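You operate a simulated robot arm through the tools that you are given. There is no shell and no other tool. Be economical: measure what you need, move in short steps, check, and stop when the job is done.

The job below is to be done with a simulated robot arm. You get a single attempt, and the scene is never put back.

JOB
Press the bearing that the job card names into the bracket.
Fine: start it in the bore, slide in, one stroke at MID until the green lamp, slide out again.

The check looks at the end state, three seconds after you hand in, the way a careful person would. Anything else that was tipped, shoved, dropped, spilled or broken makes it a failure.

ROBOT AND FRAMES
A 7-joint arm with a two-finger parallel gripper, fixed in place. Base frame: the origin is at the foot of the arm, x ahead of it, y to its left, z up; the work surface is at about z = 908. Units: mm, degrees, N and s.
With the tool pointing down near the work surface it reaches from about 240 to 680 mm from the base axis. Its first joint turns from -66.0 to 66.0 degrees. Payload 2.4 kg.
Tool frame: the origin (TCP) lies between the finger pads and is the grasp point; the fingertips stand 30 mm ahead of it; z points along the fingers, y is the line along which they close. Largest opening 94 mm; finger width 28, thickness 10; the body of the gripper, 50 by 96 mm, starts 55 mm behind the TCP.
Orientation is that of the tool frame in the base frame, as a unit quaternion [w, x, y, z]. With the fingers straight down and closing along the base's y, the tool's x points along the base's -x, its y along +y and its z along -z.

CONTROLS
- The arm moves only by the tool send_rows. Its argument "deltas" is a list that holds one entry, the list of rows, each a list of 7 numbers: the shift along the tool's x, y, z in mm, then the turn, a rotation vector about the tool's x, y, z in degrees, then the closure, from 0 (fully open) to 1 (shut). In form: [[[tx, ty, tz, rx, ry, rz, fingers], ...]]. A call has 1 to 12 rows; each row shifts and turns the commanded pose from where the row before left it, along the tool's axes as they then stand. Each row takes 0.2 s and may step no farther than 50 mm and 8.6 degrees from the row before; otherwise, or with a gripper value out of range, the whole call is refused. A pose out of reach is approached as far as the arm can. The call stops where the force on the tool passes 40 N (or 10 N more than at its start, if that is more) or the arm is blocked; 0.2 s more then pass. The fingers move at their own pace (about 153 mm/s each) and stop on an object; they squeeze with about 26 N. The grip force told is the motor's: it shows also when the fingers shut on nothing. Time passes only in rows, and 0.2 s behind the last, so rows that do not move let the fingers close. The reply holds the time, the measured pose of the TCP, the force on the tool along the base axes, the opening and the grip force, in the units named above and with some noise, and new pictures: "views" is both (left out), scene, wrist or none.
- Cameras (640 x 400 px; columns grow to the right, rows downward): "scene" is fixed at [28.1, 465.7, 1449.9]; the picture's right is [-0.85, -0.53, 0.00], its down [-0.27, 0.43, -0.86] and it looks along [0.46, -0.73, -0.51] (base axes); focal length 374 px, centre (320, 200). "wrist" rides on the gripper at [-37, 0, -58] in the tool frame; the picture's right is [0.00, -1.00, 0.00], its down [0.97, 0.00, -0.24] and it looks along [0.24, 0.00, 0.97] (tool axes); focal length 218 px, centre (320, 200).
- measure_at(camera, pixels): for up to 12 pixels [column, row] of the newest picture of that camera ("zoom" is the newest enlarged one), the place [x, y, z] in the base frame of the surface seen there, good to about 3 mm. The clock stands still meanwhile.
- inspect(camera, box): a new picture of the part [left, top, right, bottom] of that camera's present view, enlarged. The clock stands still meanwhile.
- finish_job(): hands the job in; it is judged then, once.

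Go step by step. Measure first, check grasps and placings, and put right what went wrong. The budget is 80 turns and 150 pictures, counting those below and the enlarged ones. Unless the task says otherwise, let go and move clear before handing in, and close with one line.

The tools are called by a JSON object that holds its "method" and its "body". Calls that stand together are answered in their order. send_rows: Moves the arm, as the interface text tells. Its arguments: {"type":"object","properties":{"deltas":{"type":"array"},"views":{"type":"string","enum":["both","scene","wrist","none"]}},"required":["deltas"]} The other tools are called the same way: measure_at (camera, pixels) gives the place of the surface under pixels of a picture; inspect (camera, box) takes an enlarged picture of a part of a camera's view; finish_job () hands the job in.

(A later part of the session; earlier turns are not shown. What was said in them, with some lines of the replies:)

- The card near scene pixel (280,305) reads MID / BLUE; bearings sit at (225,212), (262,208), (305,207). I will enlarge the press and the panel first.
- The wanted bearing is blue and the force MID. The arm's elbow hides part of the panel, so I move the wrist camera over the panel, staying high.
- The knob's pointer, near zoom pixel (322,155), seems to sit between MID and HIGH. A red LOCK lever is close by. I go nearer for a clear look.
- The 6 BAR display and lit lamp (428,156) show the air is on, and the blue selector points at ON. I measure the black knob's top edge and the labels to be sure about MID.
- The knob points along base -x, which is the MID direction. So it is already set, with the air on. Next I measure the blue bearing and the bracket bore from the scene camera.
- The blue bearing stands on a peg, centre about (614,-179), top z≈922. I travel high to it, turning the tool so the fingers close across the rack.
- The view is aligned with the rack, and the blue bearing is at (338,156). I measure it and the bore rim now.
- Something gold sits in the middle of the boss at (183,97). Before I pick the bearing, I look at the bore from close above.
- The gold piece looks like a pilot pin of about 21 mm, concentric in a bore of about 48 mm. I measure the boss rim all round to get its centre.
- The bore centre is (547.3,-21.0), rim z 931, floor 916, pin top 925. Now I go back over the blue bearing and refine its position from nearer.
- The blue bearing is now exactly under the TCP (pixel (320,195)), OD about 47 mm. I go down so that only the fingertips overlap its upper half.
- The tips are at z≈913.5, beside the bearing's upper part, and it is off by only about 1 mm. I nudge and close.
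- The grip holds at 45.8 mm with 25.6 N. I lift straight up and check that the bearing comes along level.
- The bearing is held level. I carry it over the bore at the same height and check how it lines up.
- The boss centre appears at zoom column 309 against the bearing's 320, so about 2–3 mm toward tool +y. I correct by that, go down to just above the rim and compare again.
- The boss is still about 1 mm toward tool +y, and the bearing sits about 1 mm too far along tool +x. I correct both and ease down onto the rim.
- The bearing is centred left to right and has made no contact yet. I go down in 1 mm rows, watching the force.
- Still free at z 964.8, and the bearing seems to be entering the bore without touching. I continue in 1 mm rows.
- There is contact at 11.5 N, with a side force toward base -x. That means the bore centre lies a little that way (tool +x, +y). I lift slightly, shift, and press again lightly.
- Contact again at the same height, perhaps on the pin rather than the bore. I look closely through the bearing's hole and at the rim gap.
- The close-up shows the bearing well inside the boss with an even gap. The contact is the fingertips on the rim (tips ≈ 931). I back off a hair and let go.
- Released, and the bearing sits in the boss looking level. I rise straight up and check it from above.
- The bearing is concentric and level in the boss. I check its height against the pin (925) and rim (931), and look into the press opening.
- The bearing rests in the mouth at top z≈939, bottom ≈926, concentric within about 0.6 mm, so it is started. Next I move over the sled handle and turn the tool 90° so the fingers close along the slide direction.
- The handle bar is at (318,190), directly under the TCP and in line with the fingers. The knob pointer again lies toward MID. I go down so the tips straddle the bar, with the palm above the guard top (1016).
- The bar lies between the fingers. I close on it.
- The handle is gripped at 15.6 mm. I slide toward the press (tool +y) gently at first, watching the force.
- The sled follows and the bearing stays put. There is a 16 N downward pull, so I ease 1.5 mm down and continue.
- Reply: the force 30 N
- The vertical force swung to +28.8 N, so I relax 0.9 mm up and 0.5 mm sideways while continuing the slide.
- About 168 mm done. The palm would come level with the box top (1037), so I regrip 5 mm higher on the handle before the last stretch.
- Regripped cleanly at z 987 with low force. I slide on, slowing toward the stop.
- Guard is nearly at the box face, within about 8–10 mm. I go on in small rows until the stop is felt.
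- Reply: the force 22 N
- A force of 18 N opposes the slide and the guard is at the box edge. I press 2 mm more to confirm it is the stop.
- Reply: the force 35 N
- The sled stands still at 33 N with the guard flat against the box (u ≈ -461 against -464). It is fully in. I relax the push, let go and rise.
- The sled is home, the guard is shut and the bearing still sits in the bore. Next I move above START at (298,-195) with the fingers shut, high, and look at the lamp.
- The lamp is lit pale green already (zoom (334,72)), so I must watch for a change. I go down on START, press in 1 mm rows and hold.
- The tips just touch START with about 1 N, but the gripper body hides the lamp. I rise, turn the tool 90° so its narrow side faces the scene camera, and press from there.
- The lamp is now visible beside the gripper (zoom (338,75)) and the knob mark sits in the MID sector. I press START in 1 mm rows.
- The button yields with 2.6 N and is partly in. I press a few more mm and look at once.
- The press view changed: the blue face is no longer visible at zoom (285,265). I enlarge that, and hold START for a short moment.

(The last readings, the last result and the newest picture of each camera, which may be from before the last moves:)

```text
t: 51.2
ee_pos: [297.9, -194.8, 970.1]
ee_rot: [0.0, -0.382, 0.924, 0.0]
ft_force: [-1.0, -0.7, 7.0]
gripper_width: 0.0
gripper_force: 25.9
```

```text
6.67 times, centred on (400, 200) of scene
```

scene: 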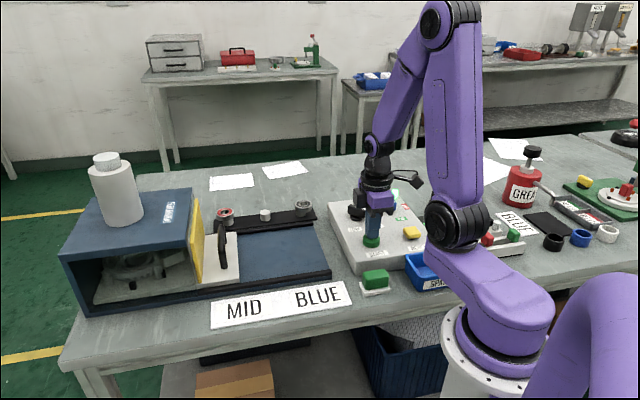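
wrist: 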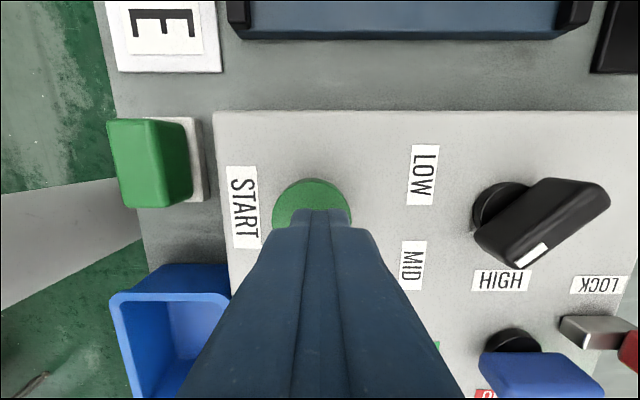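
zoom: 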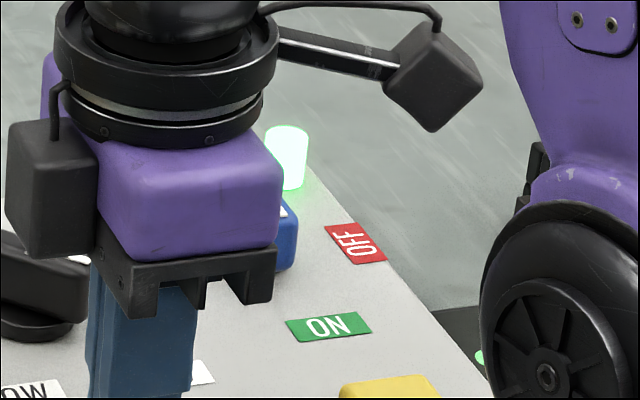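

The ram has come down onto the bearing, and the lamp is still green. I hold START a little longer and compare.

{"method": "send_rows", "body": {"deltas": [[[0, 0, 0, 0, 0, 0, 1], [0, 0, 0, 0, 0, 0, 1], [0, 0, 0, 0, 0, 0, 1], [0, 0, 0, 0, 0, 0, 1], [0, 0, 0, 0, 0, 0, 1]]], "views": "scene"}}

{"method": "inspect", "body": {"camera": "scene", "box": [100, 230, 200, 290]}}

```text
t: 52.4
ee_pos: [299.3, -195.4, 969.3]
ee_rot: [0.0, -0.383, 0.924, 0.0]
ft_force: [-1.1, -1.3, 7.1]
gripper_width: 0.0
gripper_force: 26.3
```

scene: 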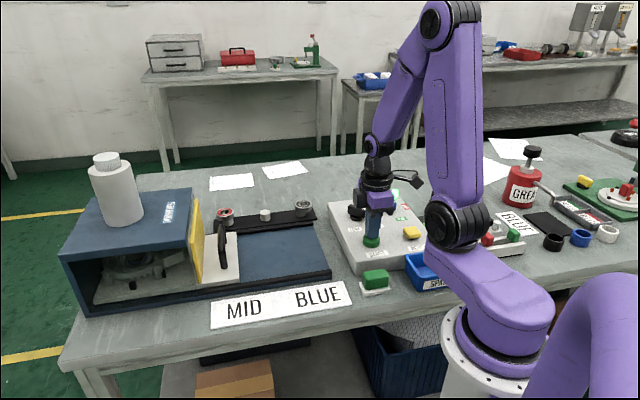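

```text
6.40 times, centred on (150, 260) of scene
```

zoom: 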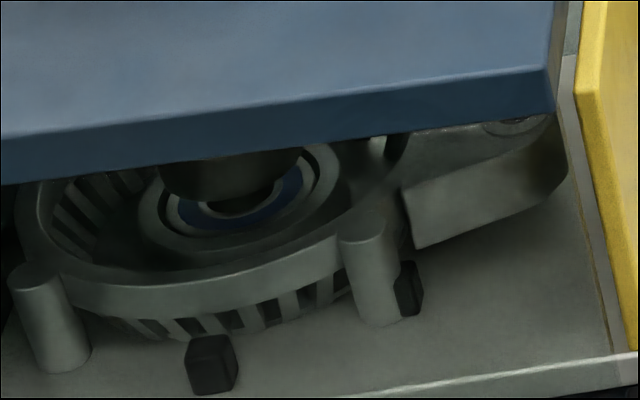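

The blue face now lies deep in the bore and the ram is going back up. One stroke is done and the lamp is green. I release START now and rise.

{"method": "send_rows", "body": {"deltas": [[[0, 0, -8, 0, 0, 0, 1], [0, 0, -30, 0, 0, 0, 1], [0, 0, -40, 0, 0, 0, 1], [0, 0, -35, 0, 0, 0, 1], [0, 0, 0, 0, 0, 0, 1]]]}}

{"method": "inspect", "body": {"camera": "scene", "box": [100, 230, 200, 290]}}

{"method": "inspect", "body": {"camera": "scene", "box": [320, 170, 460, 300]}}

```text
t: 53.6
ee_pos: [298.0, -195.3, 1082.9]
ee_rot: [0.0, -0.383, 0.924, 0.0]
ft_force: [0.6, 0.1, -0.5]
gripper_width: 0.0
gripper_force: 26.3
```

scene: 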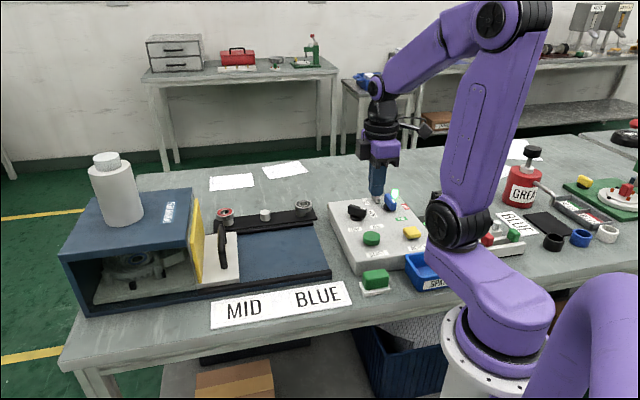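
wrist: 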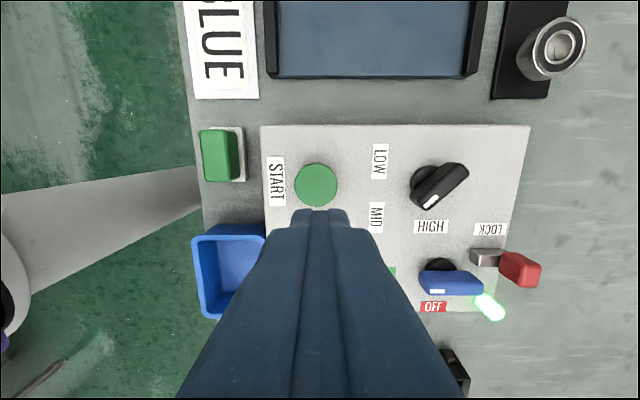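

```text
6.40 times, centred on (150, 260) of scene
```

zoom: 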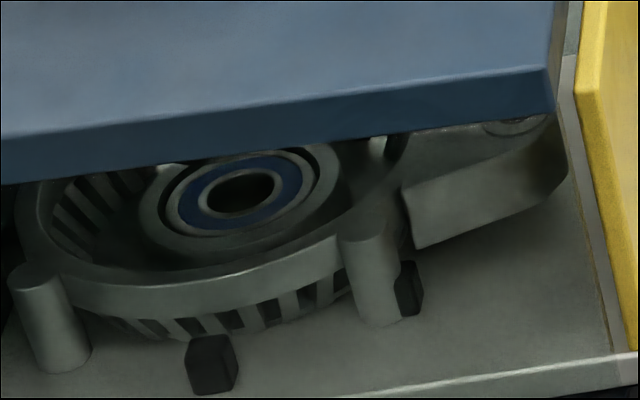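

```text
3.08 times, centred on (390, 235) of scene
```

zoom: 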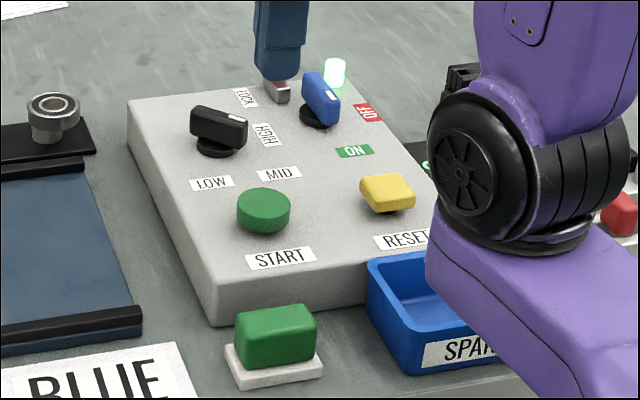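

Bearing in, ram up, green lamp. Now I go back over the handle, turn the tool and pull the sled out.

{"method": "send_rows", "body": {"deltas": [[[-42.2, -7, 0, 0, 0, 0, 0.6], [-42.2, -7, 0, 0, 0, 0, 0.6], [-42.2, -7, 0, 0, 0, 0, 0.6], [-42.2, -7, 0, 0, 0, 0, 0.6], [-42.2, -7, 0, 0, 0, 0, 0.6], [-42.2, -7, 0, 0, 0, 0, 0.6], [-42.2, -7, 0, 0, 0, 0, 0.6], [-42.2, -7, 0, 0, 0, 0, 0.6], [0, 0, 0, 0, 0, 8.4, 0.6], [0, 0, 0, 0, 0, 8.4, 0.6], [0, 0, 0, 0, 0, 8.4, 0.6], [0, 0, 0, 0, 0, 8.4, 0.6]]], "views": "none"}}

{"method": "send_rows", "body": {"deltas": [[[0, 0, 0, 0, 0, 8.4, 0.6], [0, 0, 0, 0, 0, 8.4, 0.6], [0, 0, 0, 0, 0, 8.4, 0.6], [0, 0, 0, 0, 0, 8.4, 0.6], [0, 0, 0, 0, 0, 8.4, 0.6], [0, 0, 0, 0, 0, 8.4, 0.6], [0, 0, 0, 0, 0, 6, 0.6], [0, 0, 0, 0, 0, 0, 0.6]]]}}

```text
t: 56.2
ee_pos: [577.4, 4.5, 1083.8]
ee_rot: [0.0, -0.097, 0.995, 0.0]
ft_force: [0.5, -1.0, -0.1]
gripper_width: 37.6
gripper_force: 0.0
```

```text
t: 58.0
ee_pos: [576.1, 3.1, 1084.0]
ee_rot: [0.0, 0.383, 0.924, 0.0]
ft_force: [1.0, -0.2, 0.1]
gripper_width: 37.5
gripper_force: 0.2
```

scene: 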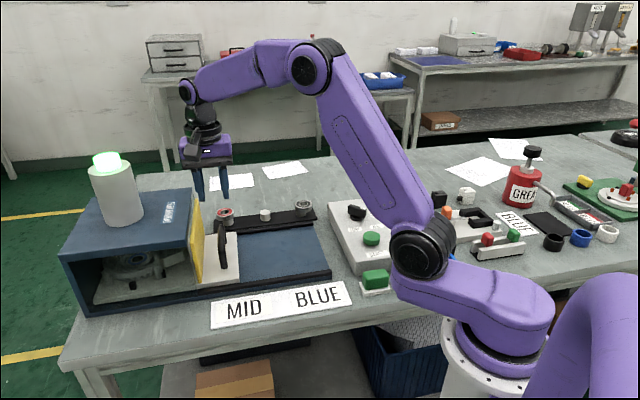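
wrist: 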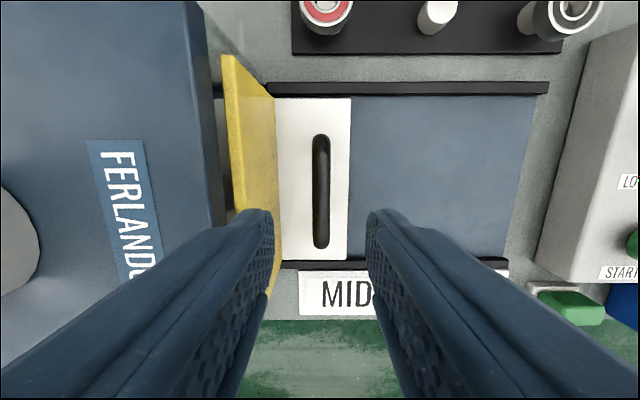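

The cap on top of the press, at (107,162), is the green lamp, and it has come on. I go down, grip the handle and pull out.

{"method": "send_rows", "body": {"deltas": [[[0, 0, 35, 0, 0, 0, 0.6], [0, 0, 35, 0, 0, 0, 0.6], [0, 0, 20, 0, 0, 0, 0.6], [0, 0, 8, 0, 0, 0, 0.6], [0, 0, 0, 0, 0, 0, 0.6], [0, 0, 0, 0, 0, 0, 0.95], [0, 0, 0, 0, 0, 0, 0.95], [0, 0, 0, 0, 0, 0, 0.95]]], "views": "scene"}}

```text
t: 59.8
ee_pos: [577.3, 2.9, 985.5]
ee_rot: [-0.001, 0.383, 0.924, -0.001]
ft_force: [-8.4, -5.1, -1.8]
gripper_width: 15.6
gripper_force: 45.3
```

scene: 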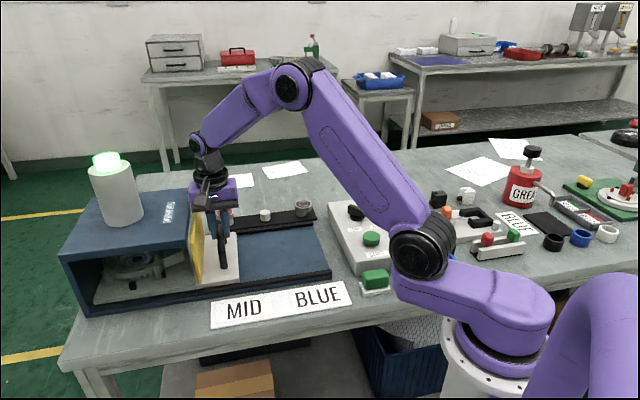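

Gripped at 15.6 mm. I pull out along tool -y in smooth rows.

{"method": "send_rows", "body": {"deltas": [[[0, -3, 0, 0, 0, 0, 0.95], [0, -5, 0, 0, 0, 0, 0.95], [0, -7, 0, 0, 0, 0, 0.95], [0, -8, 0, 0, 0, 0, 0.95], [0, -8, 0, 0, 0, 0, 0.95], [0, -8, 0, 0, 0, 0, 0.95], [0, -8, 0, 0, 0, 0, 0.95], [0, -8, 0, 0, 0, 0, 0.95], [0, -8, 0, 0, 0, 0, 0.95], [0, -7, 0, 0, 0, 0, 0.95], [0, -5, 0, 0, 0, 0, 0.95], [0, -3, 0, 0, 0, 0, 0.95]]], "views": "scene"}}

```text
t: 62.4
ee_pos: [522.1, -51.6, 984.6]
ee_rot: [0.0, 0.383, 0.924, 0.001]
ft_force: [1.4, 0.4, -12.1]
gripper_width: 15.7
gripper_force: 45.0
```

scene: 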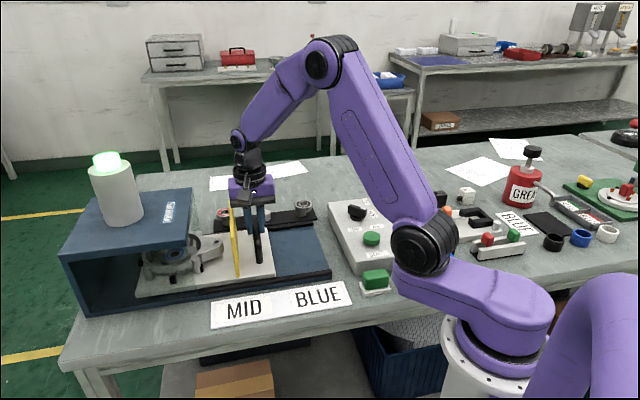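

The sled is coming out; 78 mm done and about 144 remain. I relax 0.5 mm down and go on.

{"method": "send_rows", "body": {"deltas": [[[0, -4, 0.5, 0, 0, 0, 0.95], [0, -7, 0, 0, 0, 0, 0.95], [0, -8, 0, 0, 0, 0, 0.95], [0, -8, 0, 0, 0, 0, 0.95], [0, -8, 0, 0, 0, 0, 0.95], [0, -8, 0, 0, 0, 0, 0.95], [0, -8, 0, 0, 0, 0, 0.95], [0, -8, 0, 0, 0, 0, 0.95], [0, -8, 0, 0, 0, 0, 0.95], [0, -7, 0, 0, 0, 0, 0.95], [0, -5, 0, 0, 0, 0, 0.95], [0, -3, 0, 0, 0, 0, 0.95]]], "views": "scene"}}

```text
t: 65.0
ee_pos: [462.6, -108.9, 985.1]
ee_rot: [0.001, 0.383, 0.924, 0.0]
ft_force: [2.0, 0.6, 5.1]
gripper_width: 15.6
gripper_force: 45.1
```

scene: 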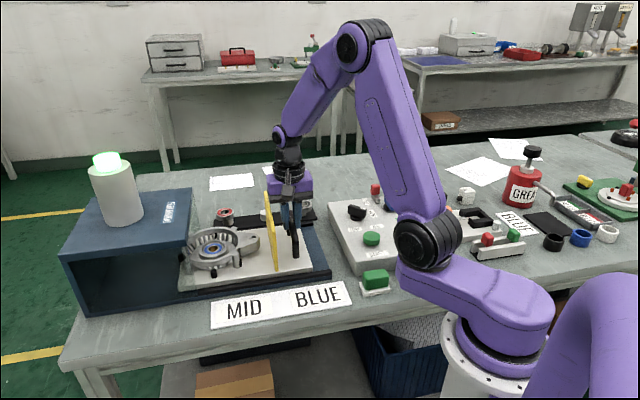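

About 60 mm remain to the starting place. I finish gently.

{"method": "send_rows", "body": {"deltas": [[[0, -4, 0, 0, 0, 0, 0.95], [0, -7, 0, 0, 0, 0, 0.95], [0, -8, 0, 0, 0, 0, 0.95], [0, -8, 0, 0, 0, 0, 0.95], [0, -8, 0, 0, 0, 0, 0.95], [0, -8, 0, 0, 0, 0, 0.95], [0, -6, 0, 0, 0, 0, 0.95], [0, -4, 0, 0, 0, 0, 0.95], [0, -3, 0, 0, 0, 0, 0.95], [0, -2, 0, 0, 0, 0, 0.95], [0, -1.5, 0, 0, 0, 0, 0.95], [0, 0, 0, 0, 0, 0, 0.95]]], "views": "scene"}}

```text
t: 67.6
ee_pos: [422.4, -152.5, 984.3]
ee_rot: [0.001, 0.383, 0.924, 0.0]
ft_force: [2.8, -0.2, 17.0]
gripper_width: 15.5
gripper_force: 45.0
```

scene: 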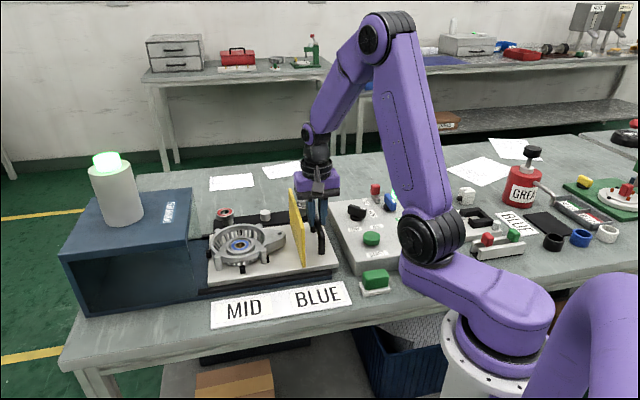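

The sled looks back at its starting place. I test for the stop with 2 more mm, relax, let go and rise.

{"method": "send_rows", "body": {"deltas": [[[0, -1, -0.5, 0, 0, 0, 0.95], [0, -1, 0, 0, 0, 0, 0.95], [0, 0, 0, 0, 0, 0, 0.95]]], "views": "none"}}

```text
t: 68.4
ee_pos: [420.4, -152.5, 986.6]
ee_rot: [0.001, 0.382, 0.924, -0.001]
ft_force: [12.5, 0.8, -7.2]
gripper_width: 15.7
gripper_force: 45.4
```

The force rises, with about 9 N opposing, which is probably the end stop. One more small pull confirms it, then I release and rise.

{"method": "send_rows", "body": {"deltas": [[[0, -1.5, 0, 0, 0, 0, 0.95], [0, 0, 0, 0, 0, 0, 0.95]]], "views": "none"}}

{"method": "send_rows", "body": {"deltas": [[[0, 1.5, 0, 0, 0, 0, 0.95], [0, 0, 0, 0, 0, 0, 0.75], [0, 0, 0, 0, 0, 0, 0.6], [0, 0, -20, 0, 0, 0, 0.6], [0, 0, -40, 0, 0, 0, 0.6], [0, 0, -40, 0, 0, 0, 0.6], [0, 30, 0, 0, 0, 0, 0.6], [0, 45, 0, 0, 0, 0, 0.6], [0, 45, 0, 0, 0, 0, 0.6], [0, 45, 0, 0, 0, 0, 0.6], [0, 0, 0, 0, 0, 0, 0.6]]]}}

{"method": "inspect", "body": {"camera": "wrist", "box": [240, 100, 420, 260]}}

{"method": "inspect", "body": {"camera": "scene", "box": [205, 210, 275, 265]}}

```text
t: 69.0
ee_pos: [420.9, -151.7, 984.9]
ee_rot: [0.001, 0.381, 0.924, 0.0]
ft_force: [24.4, 7.5, -14.1]
gripper_width: 15.6
gripper_force: 45.0
```

```text
t: 71.4
ee_pos: [537.2, -36.3, 1084.3]
ee_rot: [0.0, 0.383, 0.924, 0.001]
ft_force: [-0.4, 0.4, 0.3]
gripper_width: 37.6
gripper_force: 0.1
```

scene: 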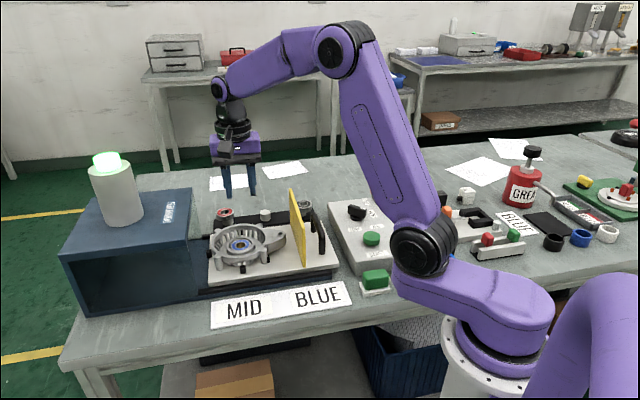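
wrist: 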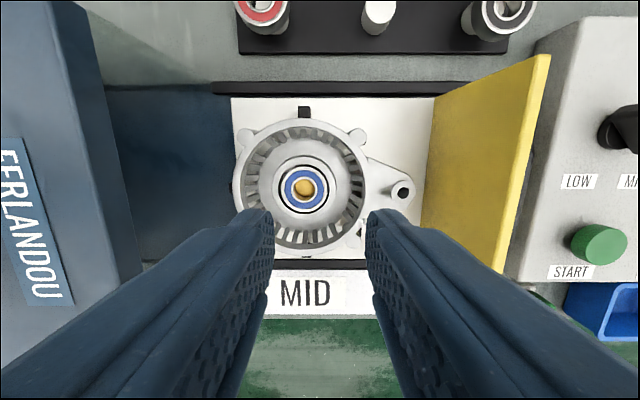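

```text
2.50 times, centred on (330, 180) of wrist
```

zoom: 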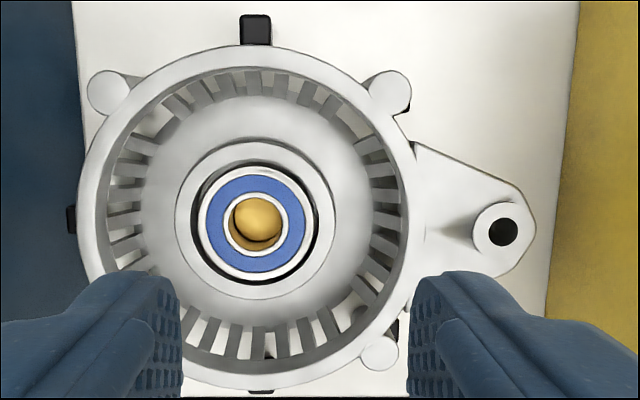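

```text
7.27 times, centred on (240, 238) of scene
```

zoom: 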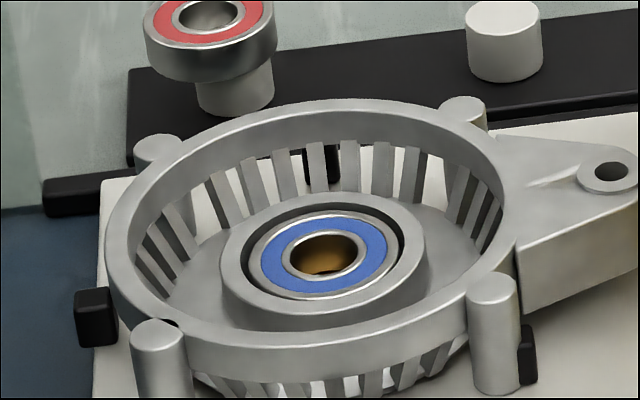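

The stop held at 24 N, and the bearing now sits flush with the boss. I check the heights all round.

{"method": "measure_at", "body": {"camera": "wrist", "pixels": [[288, 188], [320, 188], [304, 173], [304, 203], [278, 188], [330, 188], [304, 161], [304, 213], [304, 186]]}}

{"method": "inspect", "body": {"camera": "wrist", "box": [270, 155, 340, 220]}}

```text
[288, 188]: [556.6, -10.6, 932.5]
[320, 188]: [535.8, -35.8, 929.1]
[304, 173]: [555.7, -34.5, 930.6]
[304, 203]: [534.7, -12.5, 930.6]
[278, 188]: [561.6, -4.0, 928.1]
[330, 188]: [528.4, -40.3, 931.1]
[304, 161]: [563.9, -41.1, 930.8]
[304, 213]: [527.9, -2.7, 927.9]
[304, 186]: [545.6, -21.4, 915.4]
```

```text
6.15 times, centred on (305, 188) of wrist
```

zoom: 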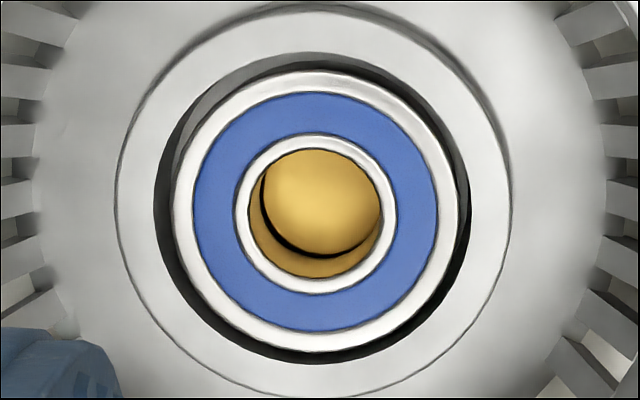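

The bearing face is level at z≈930.7, flush with the rim, and the lamp is green. The sled is out, and the gripper is empty and well clear, so I hand in.

{"method": "finish_job", "body": {}}

```text
The job is handed in.
```

The blue bearing is pressed into the bracket with one stroke at MID. It sits flush with the rim and level, the green lamp on the press is lit, and the sled is slid back out to its stop.
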